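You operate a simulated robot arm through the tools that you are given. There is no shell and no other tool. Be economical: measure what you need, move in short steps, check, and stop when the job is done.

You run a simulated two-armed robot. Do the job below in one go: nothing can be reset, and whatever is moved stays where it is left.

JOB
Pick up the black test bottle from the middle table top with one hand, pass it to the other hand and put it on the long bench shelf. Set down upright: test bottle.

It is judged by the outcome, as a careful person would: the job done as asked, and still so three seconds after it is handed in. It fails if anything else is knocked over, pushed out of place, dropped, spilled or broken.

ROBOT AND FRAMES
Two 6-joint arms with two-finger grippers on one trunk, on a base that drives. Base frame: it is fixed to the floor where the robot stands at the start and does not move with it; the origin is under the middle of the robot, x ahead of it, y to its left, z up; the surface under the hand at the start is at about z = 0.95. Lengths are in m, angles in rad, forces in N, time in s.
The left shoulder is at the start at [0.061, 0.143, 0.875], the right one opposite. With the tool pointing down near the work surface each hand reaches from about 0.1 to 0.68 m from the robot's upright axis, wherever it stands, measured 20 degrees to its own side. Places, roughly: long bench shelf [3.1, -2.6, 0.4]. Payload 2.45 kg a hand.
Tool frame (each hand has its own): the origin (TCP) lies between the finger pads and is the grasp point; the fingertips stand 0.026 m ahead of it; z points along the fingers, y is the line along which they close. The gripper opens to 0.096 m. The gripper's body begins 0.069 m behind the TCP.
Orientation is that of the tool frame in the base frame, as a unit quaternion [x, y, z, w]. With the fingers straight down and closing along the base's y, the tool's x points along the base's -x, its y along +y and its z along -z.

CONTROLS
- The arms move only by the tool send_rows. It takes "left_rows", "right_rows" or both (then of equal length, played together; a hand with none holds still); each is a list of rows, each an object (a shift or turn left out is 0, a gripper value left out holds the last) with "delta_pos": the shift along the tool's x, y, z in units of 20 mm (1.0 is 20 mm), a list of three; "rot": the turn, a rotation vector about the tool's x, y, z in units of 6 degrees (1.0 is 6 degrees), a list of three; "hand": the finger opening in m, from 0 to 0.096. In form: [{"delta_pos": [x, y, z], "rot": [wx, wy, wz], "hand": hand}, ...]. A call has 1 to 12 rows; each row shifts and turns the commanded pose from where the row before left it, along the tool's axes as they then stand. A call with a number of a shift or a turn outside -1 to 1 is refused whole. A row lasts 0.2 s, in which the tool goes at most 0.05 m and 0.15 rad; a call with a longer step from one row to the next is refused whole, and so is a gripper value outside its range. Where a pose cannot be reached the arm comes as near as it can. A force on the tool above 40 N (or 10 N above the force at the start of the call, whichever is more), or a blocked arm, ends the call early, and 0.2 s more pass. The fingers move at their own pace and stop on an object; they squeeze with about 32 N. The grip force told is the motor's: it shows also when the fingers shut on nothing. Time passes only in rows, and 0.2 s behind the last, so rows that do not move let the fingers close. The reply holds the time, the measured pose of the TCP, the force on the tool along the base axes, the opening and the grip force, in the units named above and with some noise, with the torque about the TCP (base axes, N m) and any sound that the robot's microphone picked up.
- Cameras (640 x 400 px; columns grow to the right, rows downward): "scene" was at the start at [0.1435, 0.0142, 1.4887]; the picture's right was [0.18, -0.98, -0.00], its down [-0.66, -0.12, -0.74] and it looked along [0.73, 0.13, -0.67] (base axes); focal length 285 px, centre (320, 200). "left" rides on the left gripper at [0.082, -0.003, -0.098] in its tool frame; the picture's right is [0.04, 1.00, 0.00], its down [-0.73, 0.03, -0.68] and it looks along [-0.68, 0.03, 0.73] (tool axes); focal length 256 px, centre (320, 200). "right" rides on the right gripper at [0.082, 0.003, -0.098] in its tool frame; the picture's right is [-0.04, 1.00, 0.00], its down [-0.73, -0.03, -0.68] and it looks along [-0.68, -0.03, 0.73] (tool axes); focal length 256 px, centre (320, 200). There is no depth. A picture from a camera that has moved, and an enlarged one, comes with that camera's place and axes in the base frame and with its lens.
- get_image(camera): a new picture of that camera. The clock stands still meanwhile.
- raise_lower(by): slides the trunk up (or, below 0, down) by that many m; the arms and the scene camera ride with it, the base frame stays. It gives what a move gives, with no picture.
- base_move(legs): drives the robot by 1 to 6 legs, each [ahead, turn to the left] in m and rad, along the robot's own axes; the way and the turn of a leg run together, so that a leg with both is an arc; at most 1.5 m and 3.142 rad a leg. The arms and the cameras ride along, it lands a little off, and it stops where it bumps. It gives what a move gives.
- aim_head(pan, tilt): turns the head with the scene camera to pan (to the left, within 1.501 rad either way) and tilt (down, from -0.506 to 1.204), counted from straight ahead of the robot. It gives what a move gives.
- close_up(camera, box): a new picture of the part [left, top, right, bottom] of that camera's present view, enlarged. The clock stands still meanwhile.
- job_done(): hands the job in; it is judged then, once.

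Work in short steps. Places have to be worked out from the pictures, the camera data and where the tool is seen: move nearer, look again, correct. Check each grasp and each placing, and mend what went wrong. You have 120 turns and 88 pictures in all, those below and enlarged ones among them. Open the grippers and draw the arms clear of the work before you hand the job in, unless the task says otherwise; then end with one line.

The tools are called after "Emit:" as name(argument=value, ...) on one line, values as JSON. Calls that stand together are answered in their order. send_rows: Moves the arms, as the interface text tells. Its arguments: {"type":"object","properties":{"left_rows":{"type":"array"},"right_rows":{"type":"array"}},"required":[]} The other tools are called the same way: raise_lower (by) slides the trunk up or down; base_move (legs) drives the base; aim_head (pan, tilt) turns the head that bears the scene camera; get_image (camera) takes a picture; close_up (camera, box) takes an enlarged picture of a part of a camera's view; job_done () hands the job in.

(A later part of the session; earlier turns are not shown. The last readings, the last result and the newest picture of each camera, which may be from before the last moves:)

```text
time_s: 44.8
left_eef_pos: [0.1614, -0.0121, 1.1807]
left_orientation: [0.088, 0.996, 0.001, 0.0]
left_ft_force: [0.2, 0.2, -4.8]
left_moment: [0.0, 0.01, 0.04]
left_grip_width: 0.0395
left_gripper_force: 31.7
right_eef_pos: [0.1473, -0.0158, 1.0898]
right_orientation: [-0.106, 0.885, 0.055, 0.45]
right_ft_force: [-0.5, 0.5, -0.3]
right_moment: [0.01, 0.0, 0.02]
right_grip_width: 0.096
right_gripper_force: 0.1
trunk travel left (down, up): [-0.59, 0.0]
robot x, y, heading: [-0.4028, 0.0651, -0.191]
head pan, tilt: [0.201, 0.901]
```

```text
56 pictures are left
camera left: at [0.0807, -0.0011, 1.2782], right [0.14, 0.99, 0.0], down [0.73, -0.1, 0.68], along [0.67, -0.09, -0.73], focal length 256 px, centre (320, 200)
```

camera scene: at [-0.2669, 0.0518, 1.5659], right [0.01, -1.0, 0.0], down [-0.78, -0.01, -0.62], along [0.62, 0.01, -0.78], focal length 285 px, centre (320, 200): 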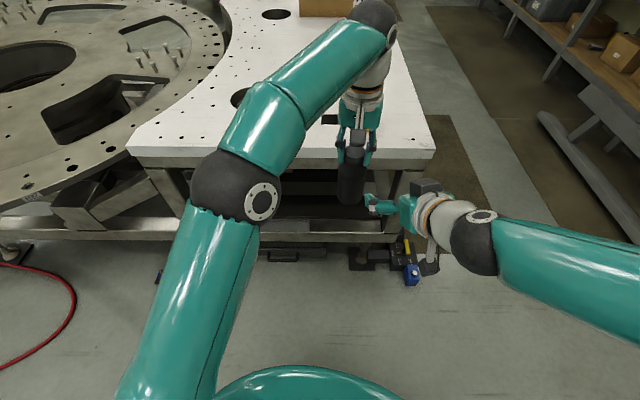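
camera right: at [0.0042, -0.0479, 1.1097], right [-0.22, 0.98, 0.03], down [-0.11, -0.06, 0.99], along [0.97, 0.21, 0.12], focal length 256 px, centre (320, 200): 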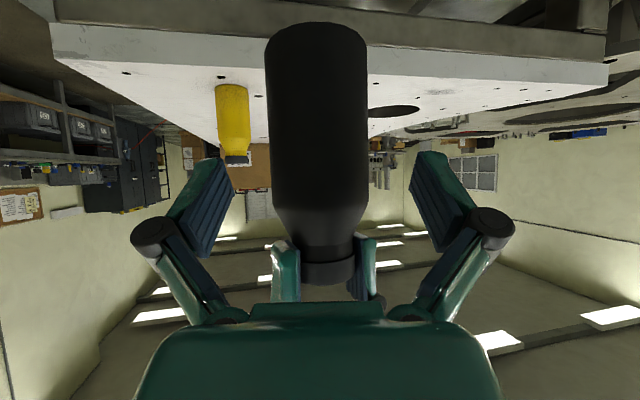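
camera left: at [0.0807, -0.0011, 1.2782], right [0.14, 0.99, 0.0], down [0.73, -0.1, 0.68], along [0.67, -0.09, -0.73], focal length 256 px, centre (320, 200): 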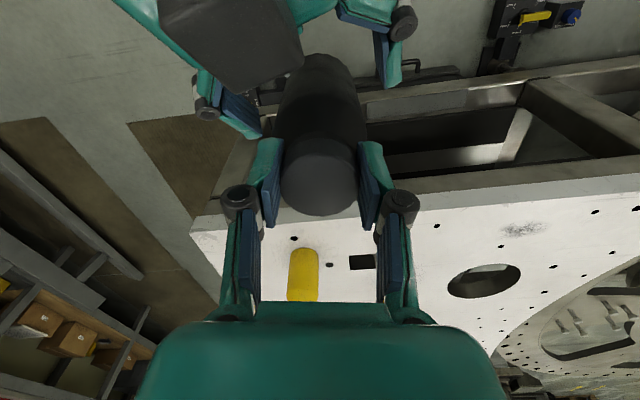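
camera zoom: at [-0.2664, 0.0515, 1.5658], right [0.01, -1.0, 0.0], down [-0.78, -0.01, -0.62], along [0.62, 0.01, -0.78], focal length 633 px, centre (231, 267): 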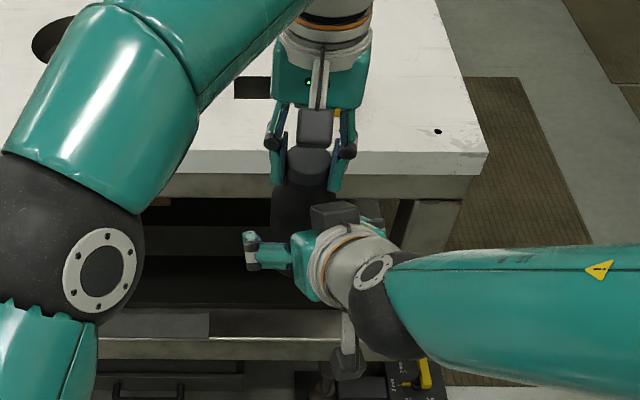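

There's clearance, and the right fingers are on either side of the bottle. I'll advance the last 14 mm and close the right hand gently.

Emit:
send_rows(right_rows=[{"delta_pos": [-0.13, 0, 0.35]}, {"delta_pos": [-0.14, 0, 0.35]}, {"hand": 0.075}, {"hand": 0.07}, {}])

Emit:
get_image(camera="right")

```text
time_s: 46.0
left_eef_pos: [0.161, -0.0127, 1.1806]
left_orientation: [0.088, 0.996, 0.001, 0.0]
left_ft_force: [-0.3, -0.2, -5.2]
left_moment: [0.03, 0.01, 0.0]
left_grip_width: 0.0394
left_gripper_force: 31.6
right_eef_pos: [0.1612, -0.0124, 1.0856]
right_orientation: [-0.107, 0.885, 0.055, 0.45]
right_ft_force: [-0.2, 0.4, -0.3]
right_moment: [0.02, 0.02, 0.02]
right_grip_width: 0.0699
right_gripper_force: 0.0
trunk travel left (down, up): [-0.59, 0.0]
robot x, y, heading: [-0.4015, 0.064, -0.19]
head pan, tilt: [0.201, 0.901]
```

```text
55 pictures are left
camera right: at [0.038, -0.0394, 1.078], right [-0.22, 0.98, 0.03], down [-0.11, -0.06, 0.99], along [0.97, 0.21, 0.12], focal length 256 px, centre (320, 200)
```

right: 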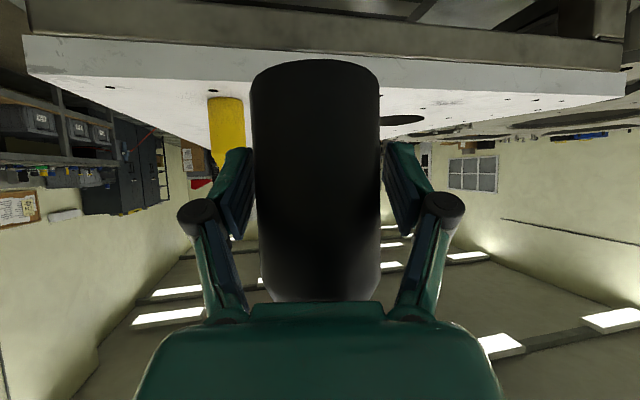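

Centred, with no contact force at 0.070 opening. I'll close the right hand fully.

Emit:
send_rows(right_rows=[{"hand": 0.05}, {"hand": 0.04}, {"hand": 0.04}, {"hand": 0.04}])

```text
time_s: 47.0
left_eef_pos: [0.1618, -0.0131, 1.18]
left_orientation: [0.088, 0.996, 0.001, 0.0]
left_ft_force: [1.3, 5.7, -5.4]
left_moment: [0.44, 0.0, 0.03]
left_grip_width: 0.0395
left_gripper_force: 32.2
right_eef_pos: [0.1614, -0.0132, 1.086]
right_orientation: [-0.106, 0.885, 0.055, 0.451]
right_ft_force: [-0.8, -3.9, 0.3]
right_moment: [0.03, -0.08, 0.04]
right_grip_width: 0.0606
right_gripper_force: 32.3
trunk travel left (down, up): [-0.59, 0.0]
robot x, y, heading: [-0.4047, 0.0631, -0.189]
head pan, tilt: [0.201, 0.901]
```

The right hand holds firmly at 0.061. I'll open the left hand and lift it straight up.

Emit:
send_rows(left_rows=[{"hand": 0.07}, {"hand": 0.09}, {"hand": 0.09}, {"delta_pos": [0, 0, -0.4]}, {"delta_pos": [0, 0, -0.8]}, {"delta_pos": [0, 0, -1]}, {"delta_pos": [0, 0, -1]}, {"delta_pos": [0, 0, -0.8]}])

Emit:
get_image(camera="left")

Emit:
get_image(camera="right")

```text
time_s: 48.8
left_eef_pos: [0.1416, 0.0007, 1.2472]
left_orientation: [0.088, 0.996, 0.0, 0.0]
left_ft_force: [0.2, 0.2, 0.3]
left_moment: [-0.02, 0.01, 0.0]
left_grip_width: 0.09
left_gripper_force: 0.0
left hand out of reach, approached as far as the arm can: row 6, 7, 8
right_eef_pos: [0.1614, -0.0117, 1.0863]
right_orientation: [-0.106, 0.884, 0.055, 0.452]
right_ft_force: [-0.6, 0.8, 0.4]
right_moment: [0.0, 0.0, 0.0]
right_grip_width: 0.0603
right_gripper_force: 32.5
trunk travel left (down, up): [-0.59, 0.0]
robot x, y, heading: [-0.4055, 0.0635, -0.186]
head pan, tilt: [0.201, 0.901]
```

```text
54 pictures are left
camera left: at [0.0597, 0.0114, 1.347], right [0.14, 0.99, 0.0], down [0.73, -0.1, 0.68], along [0.67, -0.09, -0.73], focal length 256 px, centre (320, 200)
```

left: 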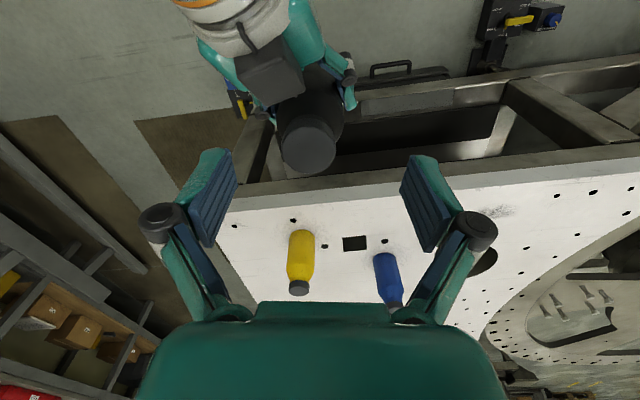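

```text
53 pictures are left
camera right: at [0.0375, -0.0391, 1.0782], right [-0.22, 0.98, 0.03], down [-0.11, -0.06, 0.99], along [0.97, 0.21, 0.12], focal length 256 px, centre (320, 200)
```

right: 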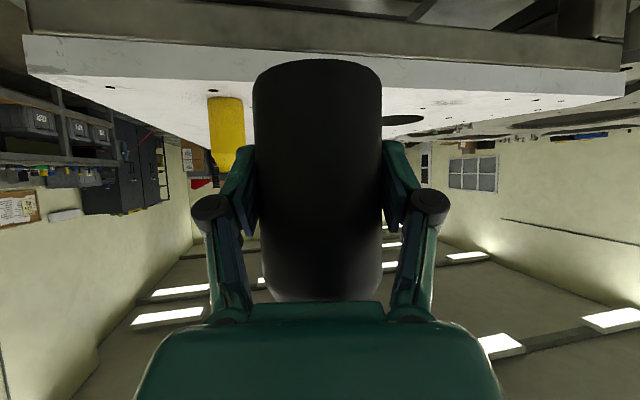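

The left hand is free and the bottle is upright in the right hand, bottom about 0.053 below its TCP. I'll tuck the left hand away and recheck the right force reading.

Emit:
send_rows(left_rows=[{"delta_pos": [0, 0.9, 0]}, {"delta_pos": [0.2, 0.9, 0]}, {"delta_pos": [0.7, 0.9, 0]}, {"delta_pos": [0.9, 0.9, 0]}, {"delta_pos": [0.9, 0.9, 0]}, {"delta_pos": [0.9, 0.9, 0]}, {"delta_pos": [0.9, 0.9, 0]}, {"delta_pos": [0.9, 0.9, 0]}, {"delta_pos": [0.9, 0.9, 0]}, {"delta_pos": [0.9, 0.9, 0]}, {"delta_pos": [0.9, 0.9, 0]}, {"delta_pos": [0, 0.9, 0]}])

```text
time_s: 51.4
left_eef_pos: [0.0183, 0.2415, 1.2471]
left_orientation: [0.088, 0.996, 0.001, -0.001]
left_ft_force: [0.5, 0.5, 0.3]
left_moment: [0.01, -0.01, 0.01]
left_grip_width: 0.09
left_gripper_force: 0.0
right_eef_pos: [0.1619, -0.0138, 1.087]
right_orientation: [-0.107, 0.885, 0.055, 0.45]
right_ft_force: [0.0, -0.5, -1.4]
right_moment: [0.02, 0.04, 0.02]
right_grip_width: 0.0605
right_gripper_force: 32.0
trunk travel left (down, up): [-0.59, 0.0]
robot x, y, heading: [-0.4047, 0.0664, -0.19]
head pan, tilt: [0.201, 0.901]
```

The readings are noisy but the grip is steady at 0.0605. Now I'll turn right, drive into the corridor, turn left along it and look.

Emit:
base_move(legs=[[0, -1.38], [1.2, 0], [0, 1.571]])

Emit:
aim_head(pan=-0.2, tilt=0.4)

Emit:
get_image(camera="scene")

```text
time_s: 54.4
left_eef_pos: [-0.0126, -0.1765, 1.2485]
left_orientation: [0.532, 0.846, 0.002, 0.002]
left_ft_force: [-0.9, -0.6, 0.2]
left_moment: [0.04, -0.04, 0.0]
left_grip_width: 0.0901
left_gripper_force: 0.0
right_eef_pos: [-0.1336, -0.4408, 1.0859]
right_orientation: [0.308, 0.837, -0.154, 0.426]
right_ft_force: [-0.2, -0.1, 0.9]
right_moment: [0.06, -0.05, 0.05]
right_grip_width: 0.0604
right_gripper_force: 31.6
trunk travel left (down, up): [-0.59, 0.0]
robot x, y, heading: [-0.3642, 0.0787, -1.149]
head pan, tilt: [0.201, 0.901]
stopped in leg 1: the robot was blocked; the commanded pose is now the measured one
```

```text
time_s: 55.3
left_eef_pos: [-0.0103, -0.1754, 1.2494]
left_orientation: [0.532, 0.847, 0.001, 0.0]
left_ft_force: [1.3, 0.3, -0.6]
left_moment: [0.01, -0.03, 0.01]
left_grip_width: 0.0901
left_gripper_force: 0.1
right_eef_pos: [-0.1315, -0.4396, 1.0863]
right_orientation: [0.307, 0.837, -0.155, 0.425]
right_ft_force: [0.1, 0.9, -0.3]
right_moment: [0.02, 0.0, 0.01]
right_grip_width: 0.0601
right_gripper_force: 32.3
trunk travel left (down, up): [-0.59, 0.0]
robot x, y, heading: [-0.3689, 0.0776, -1.151]
head pan, tilt: [-0.201, 0.4]
```

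```text
52 pictures are left
camera scene: at [-0.3229, -0.0683, 1.6088], right [-0.98, -0.22, 0.0], down [-0.09, 0.38, -0.92], along [0.2, -0.9, -0.39], focal length 285 px, centre (320, 200)
```

scene: 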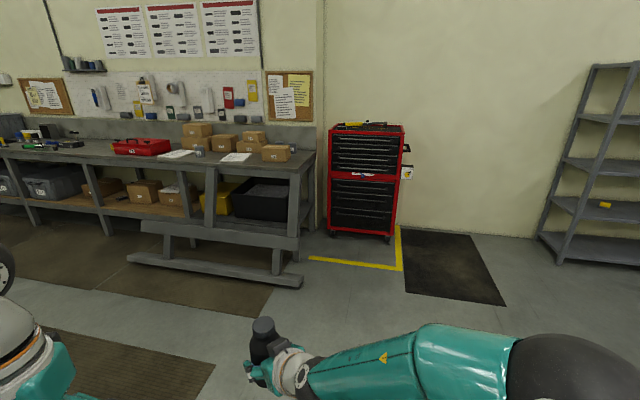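

It was blocked at nearly the same heading again, though far from the table. I'll look down on the left and right for whatever is beside or behind the base.

Emit:
aim_head(pan=1.5, tilt=0.9)

Emit:
get_image(camera="scene")

Emit:
aim_head(pan=-1.5, tilt=0.7)

Emit:
get_image(camera="scene")

```text
time_s: 57.0
left_eef_pos: [-0.0106, -0.1762, 1.2485]
left_orientation: [0.532, 0.847, 0.001, 0.0]
left_ft_force: [-0.1, 0.0, 0.4]
left_moment: [0.02, 0.0, 0.03]
left_grip_width: 0.09
left_gripper_force: 0.1
right_eef_pos: [-0.1307, -0.4391, 1.0859]
right_orientation: [0.307, 0.837, -0.155, 0.425]
right_ft_force: [-0.4, 0.5, -0.1]
right_moment: [0.02, 0.0, 0.01]
right_grip_width: 0.0606
right_gripper_force: 31.5
trunk travel left (down, up): [-0.59, 0.0]
robot x, y, heading: [-0.371, 0.0798, -1.146]
head pan, tilt: [1.499, 0.901]
```

```text
51 pictures are left
camera scene: at [-0.272, 0.0481, 1.5659], right [0.34, -0.94, 0.0], down [-0.74, -0.27, -0.62], along [0.58, 0.21, -0.78], focal length 285 px, centre (320, 200)
```

scene: 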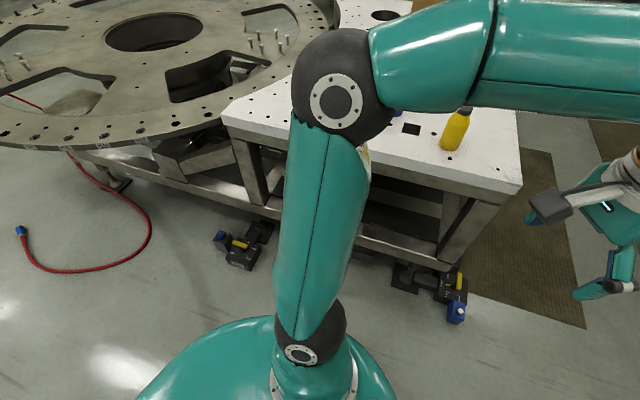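

```text
time_s: 59.6
left_eef_pos: [-0.0102, -0.1758, 1.2482]
left_orientation: [0.532, 0.847, 0.001, 0.0]
left_ft_force: [-0.2, 0.0, -0.6]
left_moment: [-0.04, -0.02, -0.02]
left_grip_width: 0.09
left_gripper_force: 0.0
right_eef_pos: [-0.1313, -0.4385, 1.086]
right_orientation: [0.307, 0.837, -0.155, 0.426]
right_ft_force: [-0.6, 0.1, -0.3]
right_moment: [0.01, 0.01, -0.01]
right_grip_width: 0.0607
right_gripper_force: 31.9
trunk travel left (down, up): [-0.59, 0.0]
robot x, y, heading: [-0.3723, 0.0791, -1.151]
head pan, tilt: [-1.499, 0.7]
```

```text
50 pictures are left
camera scene: at [-0.4179, -0.0178, 1.5821], right [-0.47, 0.88, 0.0], down [0.57, 0.31, -0.76], along [-0.67, -0.36, -0.64], focal length 285 px, centre (320, 200)
```

scene: 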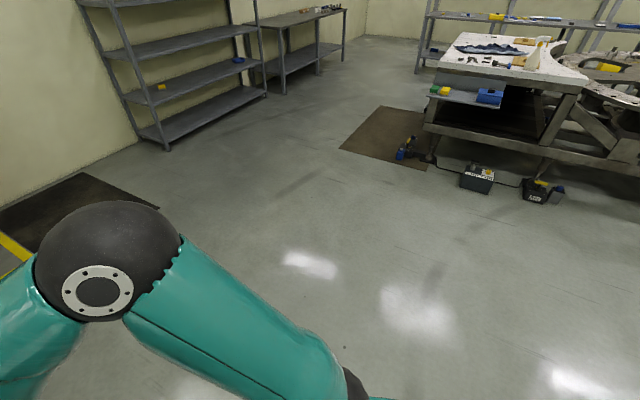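

Nothing visible obstructs and the floor is clear. I'll try the rest of the turn in a smaller piece to see whether it's a real block.

Emit:
base_move(legs=[[0, -0.2]])

```text
time_s: 60.9
left_eef_pos: [-0.0688, -0.2429, 1.2488]
left_orientation: [0.614, 0.789, 0.0, 0.0]
left_ft_force: [-0.3, 0.3, -0.4]
left_moment: [-0.03, 0.01, -0.01]
left_grip_width: 0.0901
left_gripper_force: 0.0
right_eef_pos: [-0.2378, -0.4779, 1.0867]
right_orientation: [0.39, 0.802, -0.197, 0.408]
right_ft_force: [-0.8, 0.5, -0.3]
right_moment: [0.02, -0.01, -0.04]
right_grip_width: 0.0601
right_gripper_force: 31.9
trunk travel left (down, up): [-0.59, 0.0]
robot x, y, heading: [-0.359, 0.0775, -1.352]
head pan, tilt: [-1.499, 0.7]
```

Small turns go through without trouble. I'll finish the turn and drive into the corridor in smaller legs.

Emit:
base_move(legs=[[0, -0.22], [0.6, 0], [0.6, 0]])

```text
time_s: 68.2
left_eef_pos: [-0.1547, -1.494, 1.2489]
left_orientation: [0.699, 0.715, 0.001, 0.0]
left_ft_force: [0.4, -0.6, -0.1]
left_moment: [0.01, -0.06, 0.01]
left_grip_width: 0.0904
left_gripper_force: 0.0
right_eef_pos: [-0.3721, -1.6849, 1.0865]
right_orientation: [0.478, 0.754, -0.241, 0.382]
right_ft_force: [0.1, -0.2, -6.0]
right_moment: [0.02, -0.04, -0.01]
right_grip_width: 0.0604
right_gripper_force: 32.2
trunk travel left (down, up): [-0.59, 0.0]
robot x, y, heading: [-0.3633, -1.1114, -1.574]
head pan, tilt: [-1.499, 0.7]
```

Now I'll turn left along the corridor in short turns and look ahead.

Emit:
base_move(legs=[[0, 0.4], [0, 0.4], [0, 0.4], [0, 0.37]])

Emit:
aim_head(pan=-0.2, tilt=0.4)

Emit:
get_image(camera="scene")

```text
time_s: 71.3
left_eef_pos: [0.0537, -1.2305, 1.2506]
left_orientation: [0.371, 0.929, 0.0, 0.0]
left_ft_force: [0.5, 0.5, 0.9]
left_moment: [-0.05, 0.06, -0.03]
left_grip_width: 0.0902
left_gripper_force: 0.1
right_eef_pos: [0.0341, -1.5191, 1.0847]
right_orientation: [0.151, 0.88, -0.075, 0.444]
right_ft_force: [1.3, 0.9, -4.4]
right_moment: [-0.03, 0.06, -0.04]
right_grip_width: 0.0606
right_gripper_force: 32.1
trunk travel left (down, up): [-0.59, 0.0]
robot x, y, heading: [-0.3904, -1.134, -0.785]
head pan, tilt: [-1.499, 0.7]
stopped in leg 2: the robot was blocked; the commanded pose is now the measured one
```

```text
time_s: 72.7
left_eef_pos: [0.0515, -1.2322, 1.2496]
left_orientation: [0.371, 0.929, 0.001, 0.0]
left_ft_force: [-0.3, -1.2, -0.3]
left_moment: [-0.02, -0.01, -0.01]
left_grip_width: 0.0899
left_gripper_force: 0.0
right_eef_pos: [0.0331, -1.5211, 1.0874]
right_orientation: [0.152, 0.879, -0.076, 0.445]
right_ft_force: [0.5, 1.0, -5.6]
right_moment: [0.01, 0.03, 0.04]
right_grip_width: 0.0603
right_gripper_force: 32.0
trunk travel left (down, up): [-0.59, 0.0]
robot x, y, heading: [-0.3872, -1.1352, -0.779]
head pan, tilt: [-0.201, 0.4]
```

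```text
49 pictures are left
camera scene: at [-0.2936, -1.256, 1.6088], right [-0.83, -0.55, 0.0], down [-0.22, 0.32, -0.92], along [0.51, -0.77, -0.39], focal length 285 px, centre (320, 200)
```

scene: 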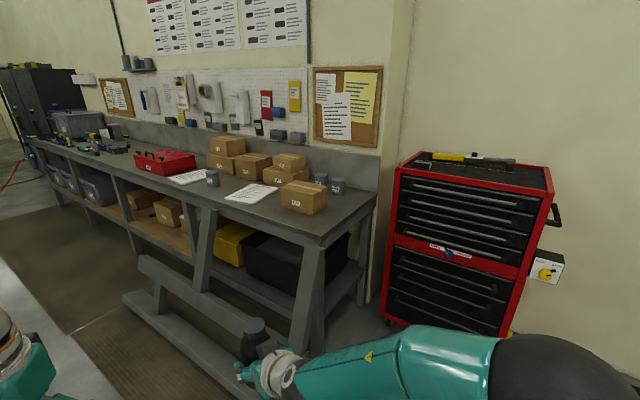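

The leg reached its heading, so this block report looks spurious again. I'll continue with single short turns.

Emit:
base_move(legs=[[0, 0.4]])

Emit:
base_move(legs=[[0, 0.38]])

Emit:
get_image(camera="scene")

```text
time_s: 74.5
left_eef_pos: [0.0579, -1.049, 1.2498]
left_orientation: [0.176, 0.984, 0.002, 0.0]
left_ft_force: [0.1, 0.7, 0.0]
left_moment: [0.01, 0.01, 0.02]
left_grip_width: 0.09
left_gripper_force: 0.0
right_eef_pos: [0.1541, -1.3228, 1.0871]
right_orientation: [-0.03, 0.891, 0.017, 0.452]
right_ft_force: [0.1, -0.1, -5.3]
right_moment: [-0.02, -0.01, 0.01]
right_grip_width: 0.0605
right_gripper_force: 31.6
trunk travel left (down, up): [-0.59, 0.0]
robot x, y, heading: [-0.3921, -1.1521, -0.367]
head pan, tilt: [-0.201, 0.4]
```

```text
time_s: 76.2
left_eef_pos: [-0.0124, -0.8898, 1.2513]
left_orientation: [-0.015, 1.0, 0.001, 0.0]
left_ft_force: [0.6, -0.4, -0.7]
left_moment: [0.02, 0.02, 0.02]
left_grip_width: 0.09
left_gripper_force: 0.0
right_eef_pos: [0.1797, -1.1062, 1.0869]
right_orientation: [-0.198, 0.87, 0.102, 0.44]
right_ft_force: [-0.9, 0.4, -4.3]
right_moment: [0.0, 0.02, 0.0]
right_grip_width: 0.0603
right_gripper_force: 31.7
trunk travel left (down, up): [-0.59, 0.0]
robot x, y, heading: [-0.3903, -1.1671, 0.004]
head pan, tilt: [-0.201, 0.4]
```

```text
48 pictures are left
camera scene: at [-0.2391, -1.1864, 1.6089], right [-0.19, -0.98, 0.0], down [-0.38, 0.08, -0.92], along [0.9, -0.18, -0.39], focal length 285 px, centre (320, 200)
```

scene: 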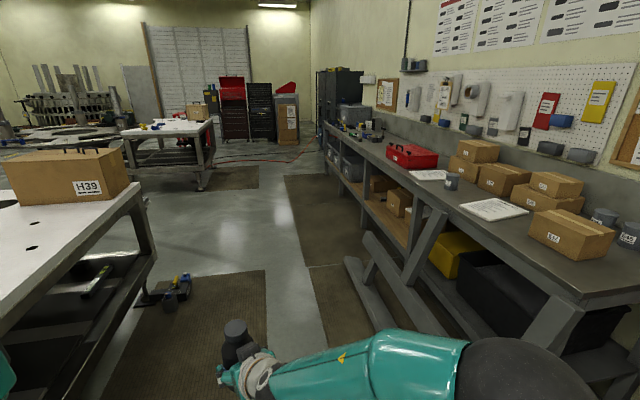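

The corridor is clear: table clamps at y≈-0.4 and the beam foot at y≈-1.85. I'll drive ahead to just short of the chosen bay.

Emit:
base_move(legs=[[0.95, 0], [0.95, 0], [0.9, 0]])

Emit:
base_move(legs=[[0, -0.4]])

Emit:
base_move(legs=[[0, -0.4]])

Emit:
aim_head(pan=-0.75, tilt=0.55)

Emit:
get_image(camera="scene")

```text
time_s: 90.2
left_eef_pos: [2.7675, -0.8808, 1.2518]
left_orientation: [-0.022, 1.0, 0.001, 0.0]
left_ft_force: [-0.2, 0.0, 0.2]
left_moment: [-0.01, 0.02, 0.01]
left_grip_width: 0.0901
left_gripper_force: 0.1
right_eef_pos: [2.962, -1.0944, 1.0873]
right_orientation: [-0.203, 0.868, 0.104, 0.441]
right_ft_force: [-0.2, -0.8, -5.7]
right_moment: [0.0, 0.02, -0.01]
right_grip_width: 0.0606
right_gripper_force: 31.4
trunk travel left (down, up): [-0.59, 0.0]
robot x, y, heading: [2.3921, -1.1613, 0.021]
head pan, tilt: [-0.201, 0.4]
```

```text
time_s: 91.9
left_eef_pos: [2.8454, -1.0512, 1.2522]
left_orientation: [0.181, 0.984, 0.001, 0.0]
left_ft_force: [-0.6, 0.2, 0.1]
left_moment: [-0.01, 0.01, 0.01]
left_grip_width: 0.09
left_gripper_force: 0.1
right_eef_pos: [2.94, -1.3241, 1.0879]
right_orientation: [-0.025, 0.891, 0.013, 0.452]
right_ft_force: [0.0, 0.5, -5.1]
right_moment: [0.0, 0.04, -0.03]
right_grip_width: 0.0608
right_gripper_force: 32.1
trunk travel left (down, up): [-0.59, 0.0]
robot x, y, heading: [2.3945, -1.1479, -0.38]
head pan, tilt: [-0.201, 0.4]
```

```text
time_s: 93.6
left_eef_pos: [2.8472, -1.233, 1.2527]
left_orientation: [0.372, 0.928, 0.001, 0.001]
left_ft_force: [0.1, -0.5, 0.2]
left_moment: [0.02, 0.02, -0.01]
left_grip_width: 0.0899
left_gripper_force: 0.1
right_eef_pos: [2.8279, -1.5219, 1.0878]
right_orientation: [0.152, 0.879, -0.076, 0.446]
right_ft_force: [-0.4, -0.7, -4.6]
right_moment: [0.0, 0.01, 0.01]
right_grip_width: 0.0605
right_gripper_force: 31.9
trunk travel left (down, up): [-0.59, 0.0]
robot x, y, heading: [2.4063, -1.1367, -0.785]
head pan, tilt: [-0.201, 0.4]
```

```text
time_s: 94.6
left_eef_pos: [2.8465, -1.2333, 1.253]
left_orientation: [0.371, 0.929, 0.001, 0.001]
left_ft_force: [0.2, 0.3, 0.0]
left_moment: [0.03, -0.02, -0.02]
left_grip_width: 0.0898
left_gripper_force: 0.0
right_eef_pos: [2.8276, -1.5229, 1.088]
right_orientation: [0.151, 0.879, -0.075, 0.446]
right_ft_force: [0.0, -0.8, -4.9]
right_moment: [-0.02, 0.01, -0.01]
right_grip_width: 0.0607
right_gripper_force: 32.3
trunk travel left (down, up): [-0.59, 0.0]
robot x, y, heading: [2.4077, -1.1326, -0.78]
head pan, tilt: [-0.75, 0.55]
```

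```text
47 pictures are left
camera scene: at [2.4535, -1.2704, 1.5952], right [-1.0, -0.04, 0.0], down [-0.02, 0.52, -0.85], along [0.03, -0.85, -0.52], focal length 285 px, centre (320, 200)
```

scene: 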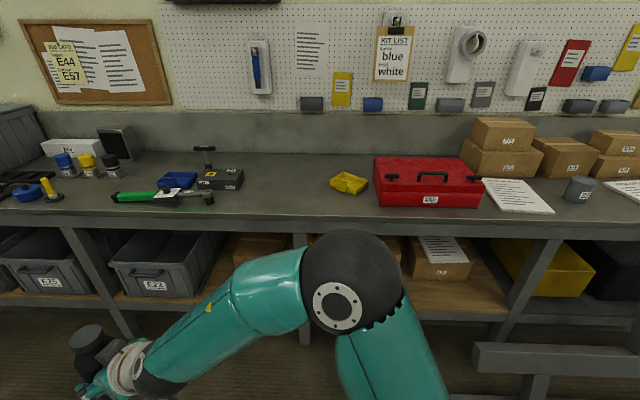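

I'm in front of the bay, with the middle post at x≈2.575 and front face y≈-2.25. I'll lower the trunk to see under the bench top and bring the bottle towards shelf height.

Emit:
raise_lower(by=-0.45)

Emit:
aim_head(pan=-0.75, tilt=0.45)

Emit:
get_image(camera="scene")

```text
refused: -0.45 is not a number from -0.4 to 0.4
```

```text
time_s: 95.3
left_eef_pos: [2.8472, -1.2335, 1.2543]
left_orientation: [0.372, 0.928, 0.0, 0.001]
left_ft_force: [0.2, 0.0, 0.2]
left_moment: [-0.05, -0.01, 0.01]
left_grip_width: 0.0898
left_gripper_force: 0.1
right_eef_pos: [2.8278, -1.5218, 1.088]
right_orientation: [0.151, 0.879, -0.075, 0.446]
right_ft_force: [0.1, -0.4, -4.5]
right_moment: [0.04, 0.0, -0.03]
right_grip_width: 0.0607
right_gripper_force: 32.0
trunk travel left (down, up): [-0.59, 0.0]
robot x, y, heading: [2.4044, -1.1361, -0.782]
head pan, tilt: [-0.75, 0.45]
```

```text
46 pictures are left
camera scene: at [2.4538, -1.2722, 1.6042], right [-1.0, -0.04, 0.0], down [-0.02, 0.44, -0.9], along [0.03, -0.9, -0.44], focal length 285 px, centre (320, 200)
```

scene: 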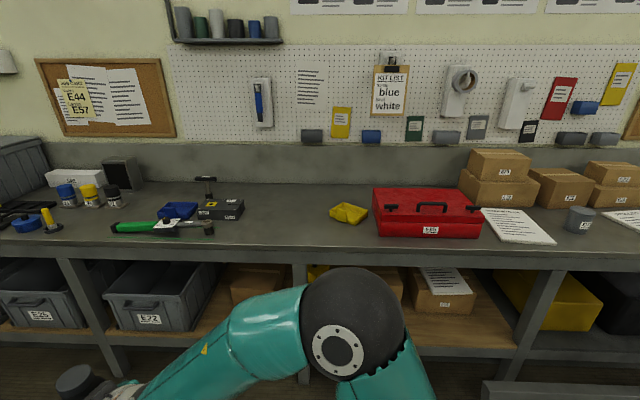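

The lift takes at most 0.4 per call, so I'll lower in two parts.

Emit:
raise_lower(by=-0.4)

Emit:
aim_head(pan=-0.75, tilt=0.5)

Emit:
get_image(camera="scene")

```text
time_s: 99.1
left_eef_pos: [2.847, -1.2311, 0.8531]
left_orientation: [0.372, 0.928, 0.001, 0.0]
left_ft_force: [-0.1, -0.2, 0.4]
left_moment: [-0.03, -0.01, -0.01]
left_grip_width: 0.09
left_gripper_force: 0.1
right_eef_pos: [2.827, -1.522, 0.6873]
right_orientation: [0.152, 0.879, -0.075, 0.446]
right_ft_force: [0.4, -0.4, -4.7]
right_moment: [-0.02, 0.01, -0.01]
right_grip_width: 0.0605
right_gripper_force: 32.0
trunk travel left (down, up): [-0.19, 0.4]
robot x, y, heading: [2.4082, -1.137, -0.785]
head pan, tilt: [-0.75, 0.45]
```

```text
time_s: 99.7
left_eef_pos: [2.8471, -1.2321, 0.8535]
left_orientation: [0.372, 0.928, 0.001, 0.0]
left_ft_force: [0.6, 0.4, 0.4]
left_moment: [0.03, 0.07, -0.02]
left_grip_width: 0.09
left_gripper_force: 0.2
right_eef_pos: [2.827, -1.5223, 0.688]
right_orientation: [0.152, 0.879, -0.075, 0.445]
right_ft_force: [1.2, -0.3, -4.9]
right_moment: [-0.01, 0.0, 0.0]
right_grip_width: 0.0604
right_gripper_force: 32.1
trunk travel left (down, up): [-0.19, 0.4]
robot x, y, heading: [2.405, -1.135, -0.786]
head pan, tilt: [-0.75, 0.499]
```

```text
45 pictures are left
camera scene: at [2.4534, -1.2711, 1.1998], right [-1.0, -0.04, 0.0], down [-0.02, 0.48, -0.88], along [0.03, -0.88, -0.48], focal length 285 px, centre (320, 200)
```

scene: 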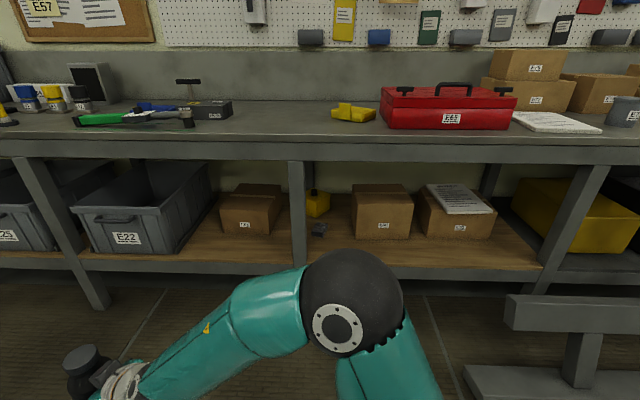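

Now the shelf is in good view. It works out at z≈0.32 with its front edge near y -2.27. In front of the cardboard box between bin E22 and the middle post it's free, so I aim for about (2.83, -2.36). I'll drive nearer and turn to face the bench.

Emit:
base_move(legs=[[0.5, 0]])

Emit:
base_move(legs=[[0, -0.4]])

Emit:
base_move(legs=[[0, -0.385]])

Emit:
aim_head(pan=0.1, tilt=0.75)

Emit:
get_image(camera="scene")

```text
time_s: 102.7
left_eef_pos: [3.2034, -1.5899, 0.8541]
left_orientation: [0.373, 0.928, 0.0, 0.0]
left_ft_force: [0.5, -0.2, -0.5]
left_moment: [0.0, -0.02, -0.01]
left_grip_width: 0.09
left_gripper_force: 0.1
right_eef_pos: [3.1821, -1.8808, 0.6908]
right_orientation: [0.153, 0.878, -0.077, 0.446]
right_ft_force: [0.8, -0.5, -4.6]
right_moment: [-0.02, 0.05, 0.02]
right_grip_width: 0.0605
right_gripper_force: 31.7
trunk travel left (down, up): [-0.19, 0.4]
robot x, y, heading: [2.7623, -1.4936, -0.79]
head pan, tilt: [-0.75, 0.499]
```

```text
time_s: 104.5
left_eef_pos: [3.1226, -1.7543, 0.856]
left_orientation: [0.55, 0.835, 0.002, 0.003]
left_ft_force: [0.0, -0.4, -0.5]
left_moment: [0.05, 0.01, -0.01]
left_grip_width: 0.09
left_gripper_force: 0.1
right_eef_pos: [2.9926, -2.0101, 0.6923]
right_orientation: [0.327, 0.829, -0.162, 0.424]
right_ft_force: [0.7, -0.2, -5.6]
right_moment: [0.02, -0.01, 0.02]
right_grip_width: 0.0607
right_gripper_force: 32.2
trunk travel left (down, up): [-0.19, 0.4]
robot x, y, heading: [2.7479, -1.4935, -1.191]
head pan, tilt: [-0.75, 0.499]
```

```text
time_s: 106.1
left_eef_pos: [2.9994, -1.8743, 0.8539]
left_orientation: [0.7, 0.715, 0.002, 0.004]
left_ft_force: [0.2, -0.7, 0.1]
left_moment: [-0.01, -0.01, -0.03]
left_grip_width: 0.0901
left_gripper_force: 0.1
right_eef_pos: [2.7802, -2.0633, 0.6899]
right_orientation: [0.479, 0.751, -0.24, 0.385]
right_ft_force: [0.0, 0.3, -4.9]
right_moment: [0.01, -0.03, 0.01]
right_grip_width: 0.0606
right_gripper_force: 32.4
trunk travel left (down, up): [-0.19, 0.4]
robot x, y, heading: [2.7749, -1.4916, -1.566]
head pan, tilt: [-0.75, 0.499]
```

```text
time_s: 107.3
left_eef_pos: [3.0, -1.8886, 0.846]
left_orientation: [0.7, 0.714, 0.008, -0.003]
left_ft_force: [0.4, -0.6, 0.3]
left_moment: [0.02, 0.02, -0.02]
left_grip_width: 0.09
left_gripper_force: 0.1
right_eef_pos: [2.7796, -2.0763, 0.6787]
right_orientation: [0.482, 0.754, -0.232, 0.381]
right_ft_force: [-0.3, -1.1, -4.6]
right_moment: [0.03, -0.01, -0.05]
right_grip_width: 0.0606
right_gripper_force: 31.8
trunk travel left (down, up): [-0.19, 0.4]
robot x, y, heading: [2.7759, -1.4947, -1.567]
head pan, tilt: [0.099, 0.75]
```

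```text
44 pictures are left
camera scene: at [2.7828, -1.6146, 1.182], right [-0.99, -0.1, 0.0], down [-0.07, 0.66, -0.74], along [0.08, -0.74, -0.67], focal length 285 px, centre (320, 200)
```

scene: 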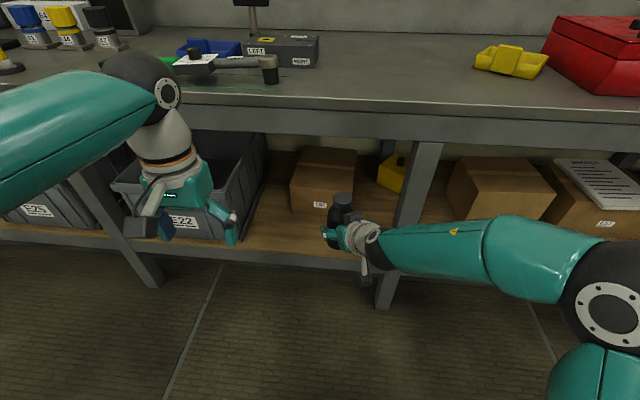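

The bay is in front of me and free. The left hand would end up near the bench edge when I drive in, so I'll draw it back first and recheck the poses.

Emit:
send_rows(left_rows=[{"delta_pos": [0.9, 0.4, 0]}, {"delta_pos": [0.9, 0.4, 0]}, {"delta_pos": [0.9, 0.4, 0]}, {"delta_pos": [0.9, 0.4, 0]}, {"delta_pos": [0.9, 0.4, 0]}, {"delta_pos": [0.9, 0.4, 0]}, {"delta_pos": [0.9, 0.4, 0]}, {"delta_pos": [0.9, 0.4, 0]}])

Emit:
raise_lower(by=-0.1)

Emit:
get_image(camera="scene")

```text
time_s: 109.1
left_eef_pos: [3.06, -1.7436, 0.8489]
left_orientation: [0.7, 0.714, 0.009, -0.004]
left_ft_force: [0.0, -0.1, -0.4]
left_moment: [0.01, 0.0, 0.01]
left_grip_width: 0.0901
left_gripper_force: 0.1
right_eef_pos: [2.7805, -2.0753, 0.6788]
right_orientation: [0.482, 0.754, -0.232, 0.381]
right_ft_force: [-0.8, 0.0, -4.6]
right_moment: [-0.01, -0.02, 0.0]
right_grip_width: 0.0606
right_gripper_force: 32.4
trunk travel left (down, up): [-0.19, 0.4]
robot x, y, heading: [2.7732, -1.4937, -1.563]
head pan, tilt: [0.099, 0.75]
```

```text
time_s: 110.4
left_eef_pos: [3.0605, -1.7428, 0.7494]
left_orientation: [0.699, 0.715, 0.008, -0.004]
left_ft_force: [-0.5, 0.2, -0.2]
left_moment: [-0.02, -0.03, 0.01]
left_grip_width: 0.0899
left_gripper_force: 0.0
right_eef_pos: [2.7805, -2.076, 0.5798]
right_orientation: [0.483, 0.754, -0.233, 0.38]
right_ft_force: [0.4, 0.1, -4.9]
right_moment: [0.0, -0.03, -0.01]
right_grip_width: 0.0606
right_gripper_force: 32.1
trunk travel left (down, up): [-0.09, 0.5]
robot x, y, heading: [2.7748, -1.4942, -1.566]
head pan, tilt: [0.099, 0.75]
```

```text
43 pictures are left
camera scene: at [2.7828, -1.6164, 1.0821], right [-0.99, -0.1, 0.0], down [-0.07, 0.66, -0.74], along [0.08, -0.74, -0.67], focal length 285 px, centre (320, 200)
```

scene: 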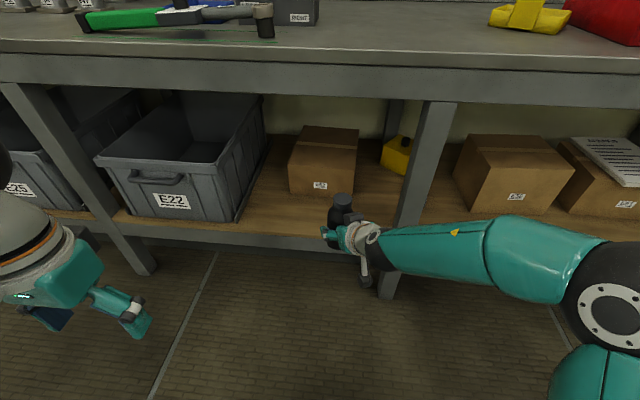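

The shelf edge works out at z≈0.30 and y≈-2.26, and the bottle bottom is at 0.527, well below the bench apron (≈0.81). I'll drive ahead 0.15 and look again.

Emit:
base_move(legs=[[0.15, 0]])

Emit:
aim_head(pan=0.0, tilt=0.8)

Emit:
get_image(camera="scene")

Emit:
get_image(camera="right")

```text
time_s: 111.8
left_eef_pos: [3.0607, -1.8979, 0.7502]
left_orientation: [0.701, 0.713, 0.009, -0.003]
left_ft_force: [0.0, -0.1, 0.6]
left_moment: [0.01, 0.02, -0.02]
left_grip_width: 0.09
left_gripper_force: 0.1
right_eef_pos: [2.7806, -2.23, 0.5796]
right_orientation: [0.483, 0.754, -0.232, 0.38]
right_ft_force: [0.1, 0.1, -4.0]
right_moment: [0.0, 0.02, 0.0]
right_grip_width: 0.0603
right_gripper_force: 32.0
trunk travel left (down, up): [-0.09, 0.5]
robot x, y, heading: [2.7736, -1.6485, -1.564]
head pan, tilt: [0.099, 0.75]
```

```text
time_s: 112.5
left_eef_pos: [3.0608, -1.8982, 0.751]
left_orientation: [0.7, 0.714, 0.008, -0.004]
left_ft_force: [-0.3, 0.6, -0.2]
left_moment: [0.04, 0.0, 0.01]
left_grip_width: 0.0901
left_gripper_force: 0.0
right_eef_pos: [2.7803, -2.2284, 0.5793]
right_orientation: [0.483, 0.754, -0.232, 0.379]
right_ft_force: [0.6, -0.4, -5.7]
right_moment: [0.05, -0.01, -0.02]
right_grip_width: 0.0603
right_gripper_force: 31.7
trunk travel left (down, up): [-0.09, 0.5]
robot x, y, heading: [2.7753, -1.6436, -1.567]
head pan, tilt: [0.0, 0.799]
```

```text
42 pictures are left
camera scene: at [2.7751, -1.7886, 1.0768], right [-1.0, 0.0, 0.0], down [0.0, 0.72, -0.7], along [0.0, -0.7, -0.72], focal length 285 px, centre (320, 200)
```

scene: 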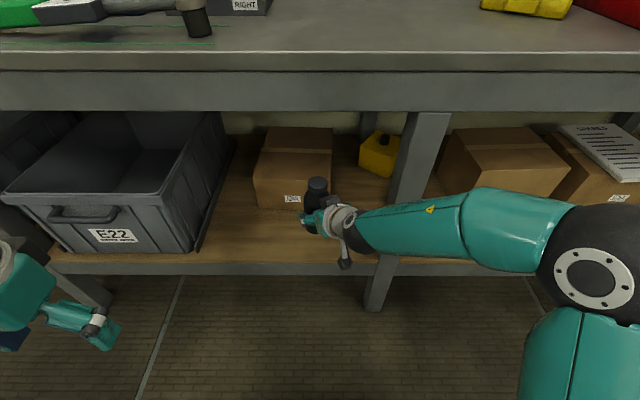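

```text
41 pictures are left
camera right: at [2.7297, -2.1112, 0.5736], right [0.91, 0.4, 0.05], down [-0.08, 0.07, 0.99], along [0.4, -0.91, 0.1], focal length 256 px, centre (320, 200)
```

right: 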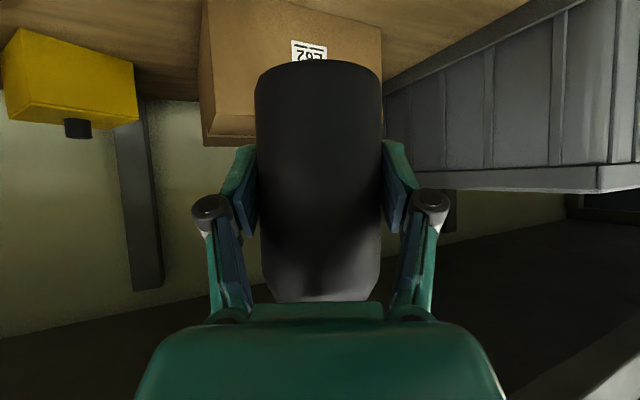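

The free spot spans x 2.62–3.15 and y -2.26 to -2.48, with the surface at z≈0.32. I'll drive 0.11 more and lower the trunk the rest of the way.

Emit:
base_move(legs=[[0.11, 0]])

Emit:
raise_lower(by=-0.09)

Emit:
get_image(camera="scene")

```text
time_s: 113.7
left_eef_pos: [3.0593, -2.0063, 0.7497]
left_orientation: [0.7, 0.714, 0.008, -0.005]
left_ft_force: [-0.2, 0.2, -0.7]
left_moment: [0.0, 0.01, -0.01]
left_grip_width: 0.0899
left_gripper_force: 0.1
right_eef_pos: [2.782, -2.3388, 0.5797]
right_orientation: [0.483, 0.754, -0.232, 0.38]
right_ft_force: [0.4, 0.2, -4.9]
right_moment: [-0.02, 0.06, 0.01]
right_grip_width: 0.0605
right_gripper_force: 32.8
trunk travel left (down, up): [-0.09, 0.5]
robot x, y, heading: [2.7758, -1.7524, -1.568]
head pan, tilt: [0.0, 0.799]
```

```text
time_s: 114.9
left_eef_pos: [3.0585, -2.0064, 0.6599]
left_orientation: [0.7, 0.714, 0.008, -0.004]
left_ft_force: [0.1, 0.3, -0.3]
left_moment: [-0.01, 0.01, -0.01]
left_grip_width: 0.09
left_gripper_force: 0.0
right_eef_pos: [2.7823, -2.3374, 0.4902]
right_orientation: [0.483, 0.754, -0.232, 0.38]
right_ft_force: [-1.1, -0.3, -4.2]
right_moment: [0.0, 0.01, -0.03]
right_grip_width: 0.0604
right_gripper_force: 31.9
trunk travel left (down, up): [0.0, 0.59]
robot x, y, heading: [2.7763, -1.7577, -1.565]
head pan, tilt: [0.0, 0.799]
```

```text
40 pictures are left
camera scene: at [2.7754, -1.8985, 0.9868], right [-1.0, 0.0, 0.0], down [0.0, 0.72, -0.7], along [0.0, -0.7, -0.72], focal length 285 px, centre (320, 200)
```

scene: 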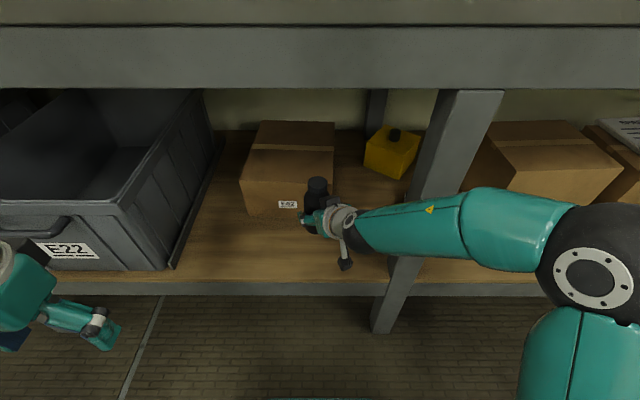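

The surface is at z≈0.315, and the bottle sits over the shelf 0.08 behind the edge. I'll shift it 0.05 away from the post, level the slight tilt, and lower about 0.085.

Emit:
send_rows(right_rows=[{"delta_pos": [-0.2, 0.75, 0.29], "rot": [0.08, -0.13, -0.11]}, {"delta_pos": [-0.2, 0.75, 0.29]}, {"delta_pos": [-0.2, 0.75, 0.29]}, {"delta_pos": [0.68, 0, 0.51]}, {"delta_pos": [0.68, 0, 0.51]}, {"delta_pos": [0.68, 0, 0.51]}, {"delta_pos": [0.68, 0, 0.51]}, {"delta_pos": [0.66, 0, 0.5]}, {}])

Emit:
get_image(camera="scene")

Emit:
get_image(camera="right")

```text
time_s: 116.9
left_eef_pos: [3.0606, -2.0054, 0.6594]
left_orientation: [0.701, 0.713, 0.008, -0.003]
left_ft_force: [-0.2, 0.9, 0.4]
left_moment: [0.02, 0.01, -0.01]
left_grip_width: 0.0899
left_gripper_force: 0.0
right_eef_pos: [2.8335, -2.3407, 0.41]
right_orientation: [0.477, 0.75, -0.246, 0.386]
right_ft_force: [4.6, 0.2, 28.8]
right_moment: [-0.15, -0.09, -0.16]
right_grip_width: 0.0606
right_gripper_force: 32.0
trunk travel left (down, up): [0.0, 0.59]
robot x, y, heading: [2.7719, -1.7583, -1.565]
head pan, tilt: [0.0, 0.799]
```

```text
39 pictures are left
camera scene: at [2.7753, -1.8961, 0.9877], right [-1.0, 0.0, 0.0], down [0.0, 0.72, -0.7], along [0.0, -0.7, -0.72], focal length 285 px, centre (320, 200)
```

scene: 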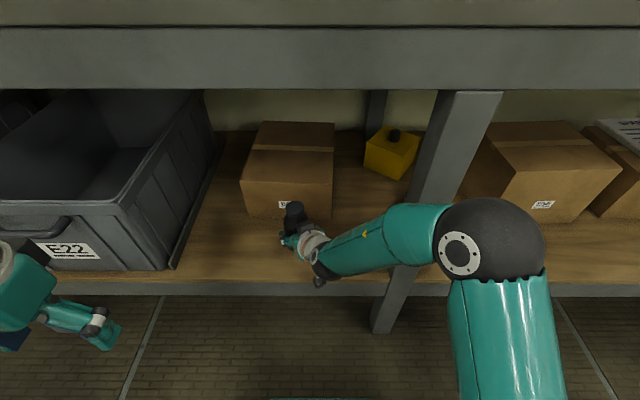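

```text
38 pictures are left
camera right: at [2.7822, -2.2242, 0.4011], right [0.91, 0.4, 0.03], down [-0.08, 0.1, 0.99], along [0.4, -0.91, 0.13], focal length 256 px, centre (320, 200)
```

right: 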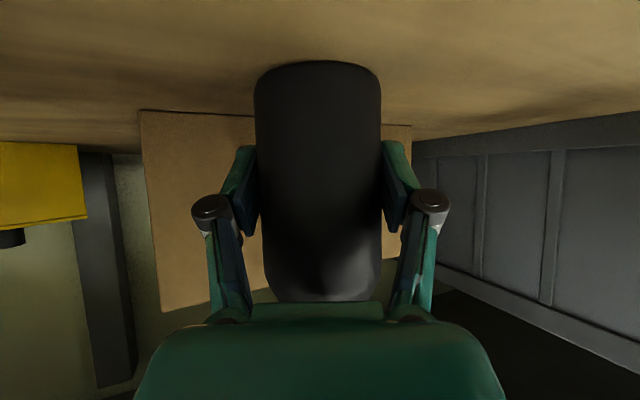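

The force rose to about 29 N upward with the TCP at z 0.41, so the bottle's base has met the shelf (surface ≈0.357). I'll ease up 4 mm to relieve the load.

Emit:
send_rows(right_rows=[{"delta_pos": [-0.16, 0, -0.12]}, {}])

Emit:
close_up(camera="scene", box=[230, 170, 370, 310])

```text
time_s: 117.5
left_eef_pos: [3.0603, -2.0048, 0.6601]
left_orientation: [0.7, 0.714, 0.007, -0.004]
left_ft_force: [0.7, 0.8, -0.4]
left_moment: [0.01, 0.0, -0.01]
left_grip_width: 0.0896
left_gripper_force: 0.1
right_eef_pos: [2.833, -2.3404, 0.4084]
right_orientation: [0.478, 0.752, -0.243, 0.382]
right_ft_force: [3.9, -8.0, 18.3]
right_moment: [-0.84, -0.14, 0.09]
right_grip_width: 0.0604
right_gripper_force: 31.9
trunk travel left (down, up): [0.0, 0.59]
robot x, y, heading: [2.7711, -1.7547, -1.568]
head pan, tilt: [0.0, 0.799]
```

```text
2.86 times, centred on (300, 240) of scene
camera zoom: at [2.7754, -1.8972, 0.987], right [-1.0, 0.0, 0.0], down [0.0, 0.72, -0.7], along [0.0, -0.7, -0.72], focal length 814 px, centre (377, 86)
```

zoom: 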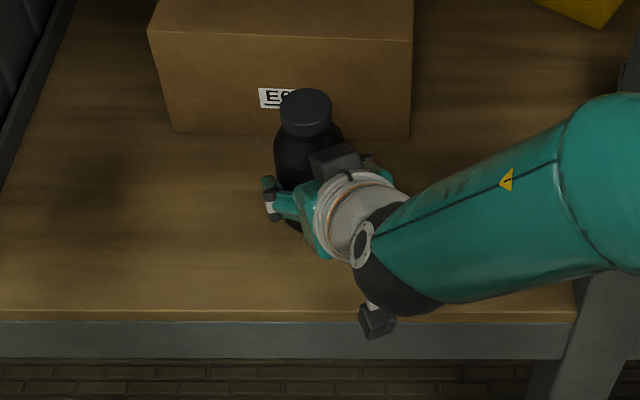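

The moments point to the bottle's base as the contact, not the camera. I'll ease up 3 mm more and read again.

Emit:
send_rows(right_rows=[{"delta_pos": [-0.12, 0, -0.09]}, {}])

```text
time_s: 118.1
left_eef_pos: [3.0605, -2.0061, 0.6598]
left_orientation: [0.701, 0.714, 0.009, -0.004]
left_ft_force: [-0.2, 0.4, 0.0]
left_moment: [0.05, 0.0, 0.01]
left_grip_width: 0.0899
left_gripper_force: 0.0
right_eef_pos: [2.8316, -2.3395, 0.4106]
right_orientation: [0.48, 0.753, -0.24, 0.381]
right_ft_force: [0.3, -3.9, 6.1]
right_moment: [-0.49, 0.02, -0.04]
right_grip_width: 0.0607
right_gripper_force: 31.8
trunk travel left (down, up): [0.0, 0.59]
robot x, y, heading: [2.7747, -1.7543, -1.565]
head pan, tilt: [0.0, 0.799]
```

Contact is light now, about 11 N, with the bottle within half a degree of upright. I'll open the right hand slowly, without moving it.

Emit:
send_rows(right_rows=[{"hand": 0.064}, {"hand": 0.068}, {"hand": 0.08}, {"hand": 0.096}, {"hand": 0.096}])

Emit:
get_image(camera="right")

Emit:
close_up(camera="scene", box=[230, 170, 370, 310])

```text
time_s: 119.3
left_eef_pos: [3.0599, -2.0072, 0.66]
left_orientation: [0.7, 0.714, 0.008, -0.004]
left_ft_force: [0.0, 0.1, -1.0]
left_moment: [0.0, -0.05, 0.01]
left_grip_width: 0.0899
left_gripper_force: 0.0
right_eef_pos: [2.8316, -2.3391, 0.4112]
right_orientation: [0.478, 0.753, -0.241, 0.382]
right_ft_force: [-0.5, 0.0, 0.5]
right_moment: [0.0, -0.02, 0.0]
right_grip_width: 0.0958
right_gripper_force: 0.1
trunk travel left (down, up): [0.0, 0.59]
robot x, y, heading: [2.7779, -1.7564, -1.566]
head pan, tilt: [0.0, 0.799]
```

```text
36 pictures are left
camera right: at [2.7808, -2.2221, 0.4039], right [0.91, 0.4, 0.03], down [-0.08, 0.09, 0.99], along [0.4, -0.91, 0.11], focal length 256 px, centre (320, 200)
```

right: 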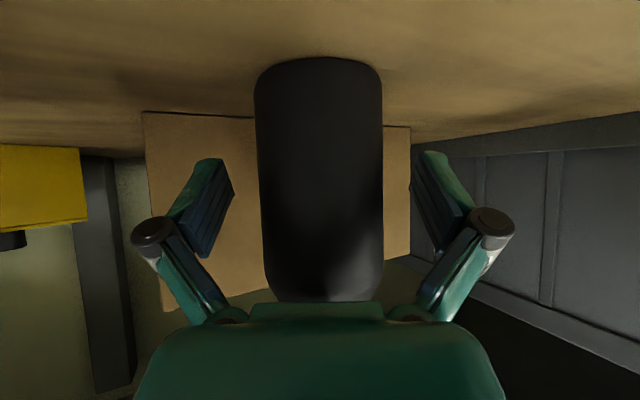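

```text
2.86 times, centred on (300, 240) of scene
camera zoom: at [2.7754, -1.8982, 0.9868], right [-1.0, 0.0, 0.0], down [0.0, 0.72, -0.7], along [0.0, -0.7, -0.72], focal length 814 px, centre (377, 86)
```

zoom: 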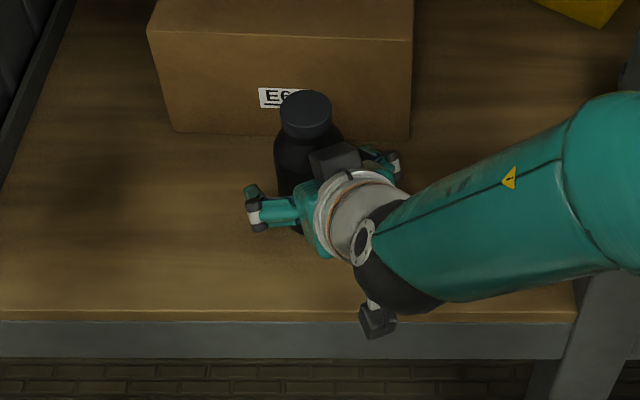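

The bottle stands free and upright. I'll draw the right hand straight back along its fingers.

Emit:
send_rows(right_rows=[{"delta_pos": [0, 0, -0.4]}, {"delta_pos": [0, 0, -0.7]}, {"delta_pos": [0, 0, -0.8]}, {"delta_pos": [0, 0, -0.8]}, {"delta_pos": [0, 0, -0.9]}, {"delta_pos": [0, 0, -0.9]}, {"delta_pos": [0, 0, -0.9]}, {"delta_pos": [0, 0, -0.9]}])

Emit:
get_image(camera="scene")

```text
time_s: 121.1
left_eef_pos: [3.0615, -2.0065, 0.6593]
left_orientation: [0.7, 0.714, 0.009, -0.004]
left_ft_force: [0.1, 0.0, -0.1]
left_moment: [0.02, -0.01, 0.02]
left_grip_width: 0.0899
left_gripper_force: 0.2
right_eef_pos: [2.7877, -2.2482, 0.4859]
right_orientation: [0.479, 0.753, -0.241, 0.381]
right_ft_force: [0.3, -0.5, -0.6]
right_moment: [0.0, 0.06, 0.01]
right_grip_width: 0.0961
right_gripper_force: 0.0
trunk travel left (down, up): [0.0, 0.59]
robot x, y, heading: [2.7776, -1.7568, -1.562]
head pan, tilt: [0.0, 0.799]
```

```text
34 pictures are left
camera scene: at [2.7754, -1.8983, 0.9868], right [-1.0, 0.0, 0.0], down [0.0, 0.72, -0.7], along [0.0, -0.7, -0.72], focal length 285 px, centre (320, 200)
```

scene: 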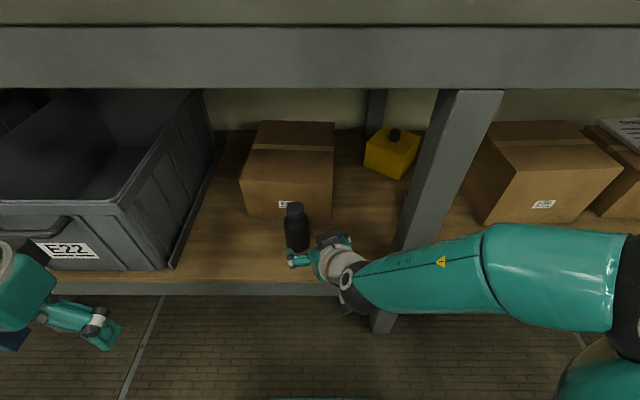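

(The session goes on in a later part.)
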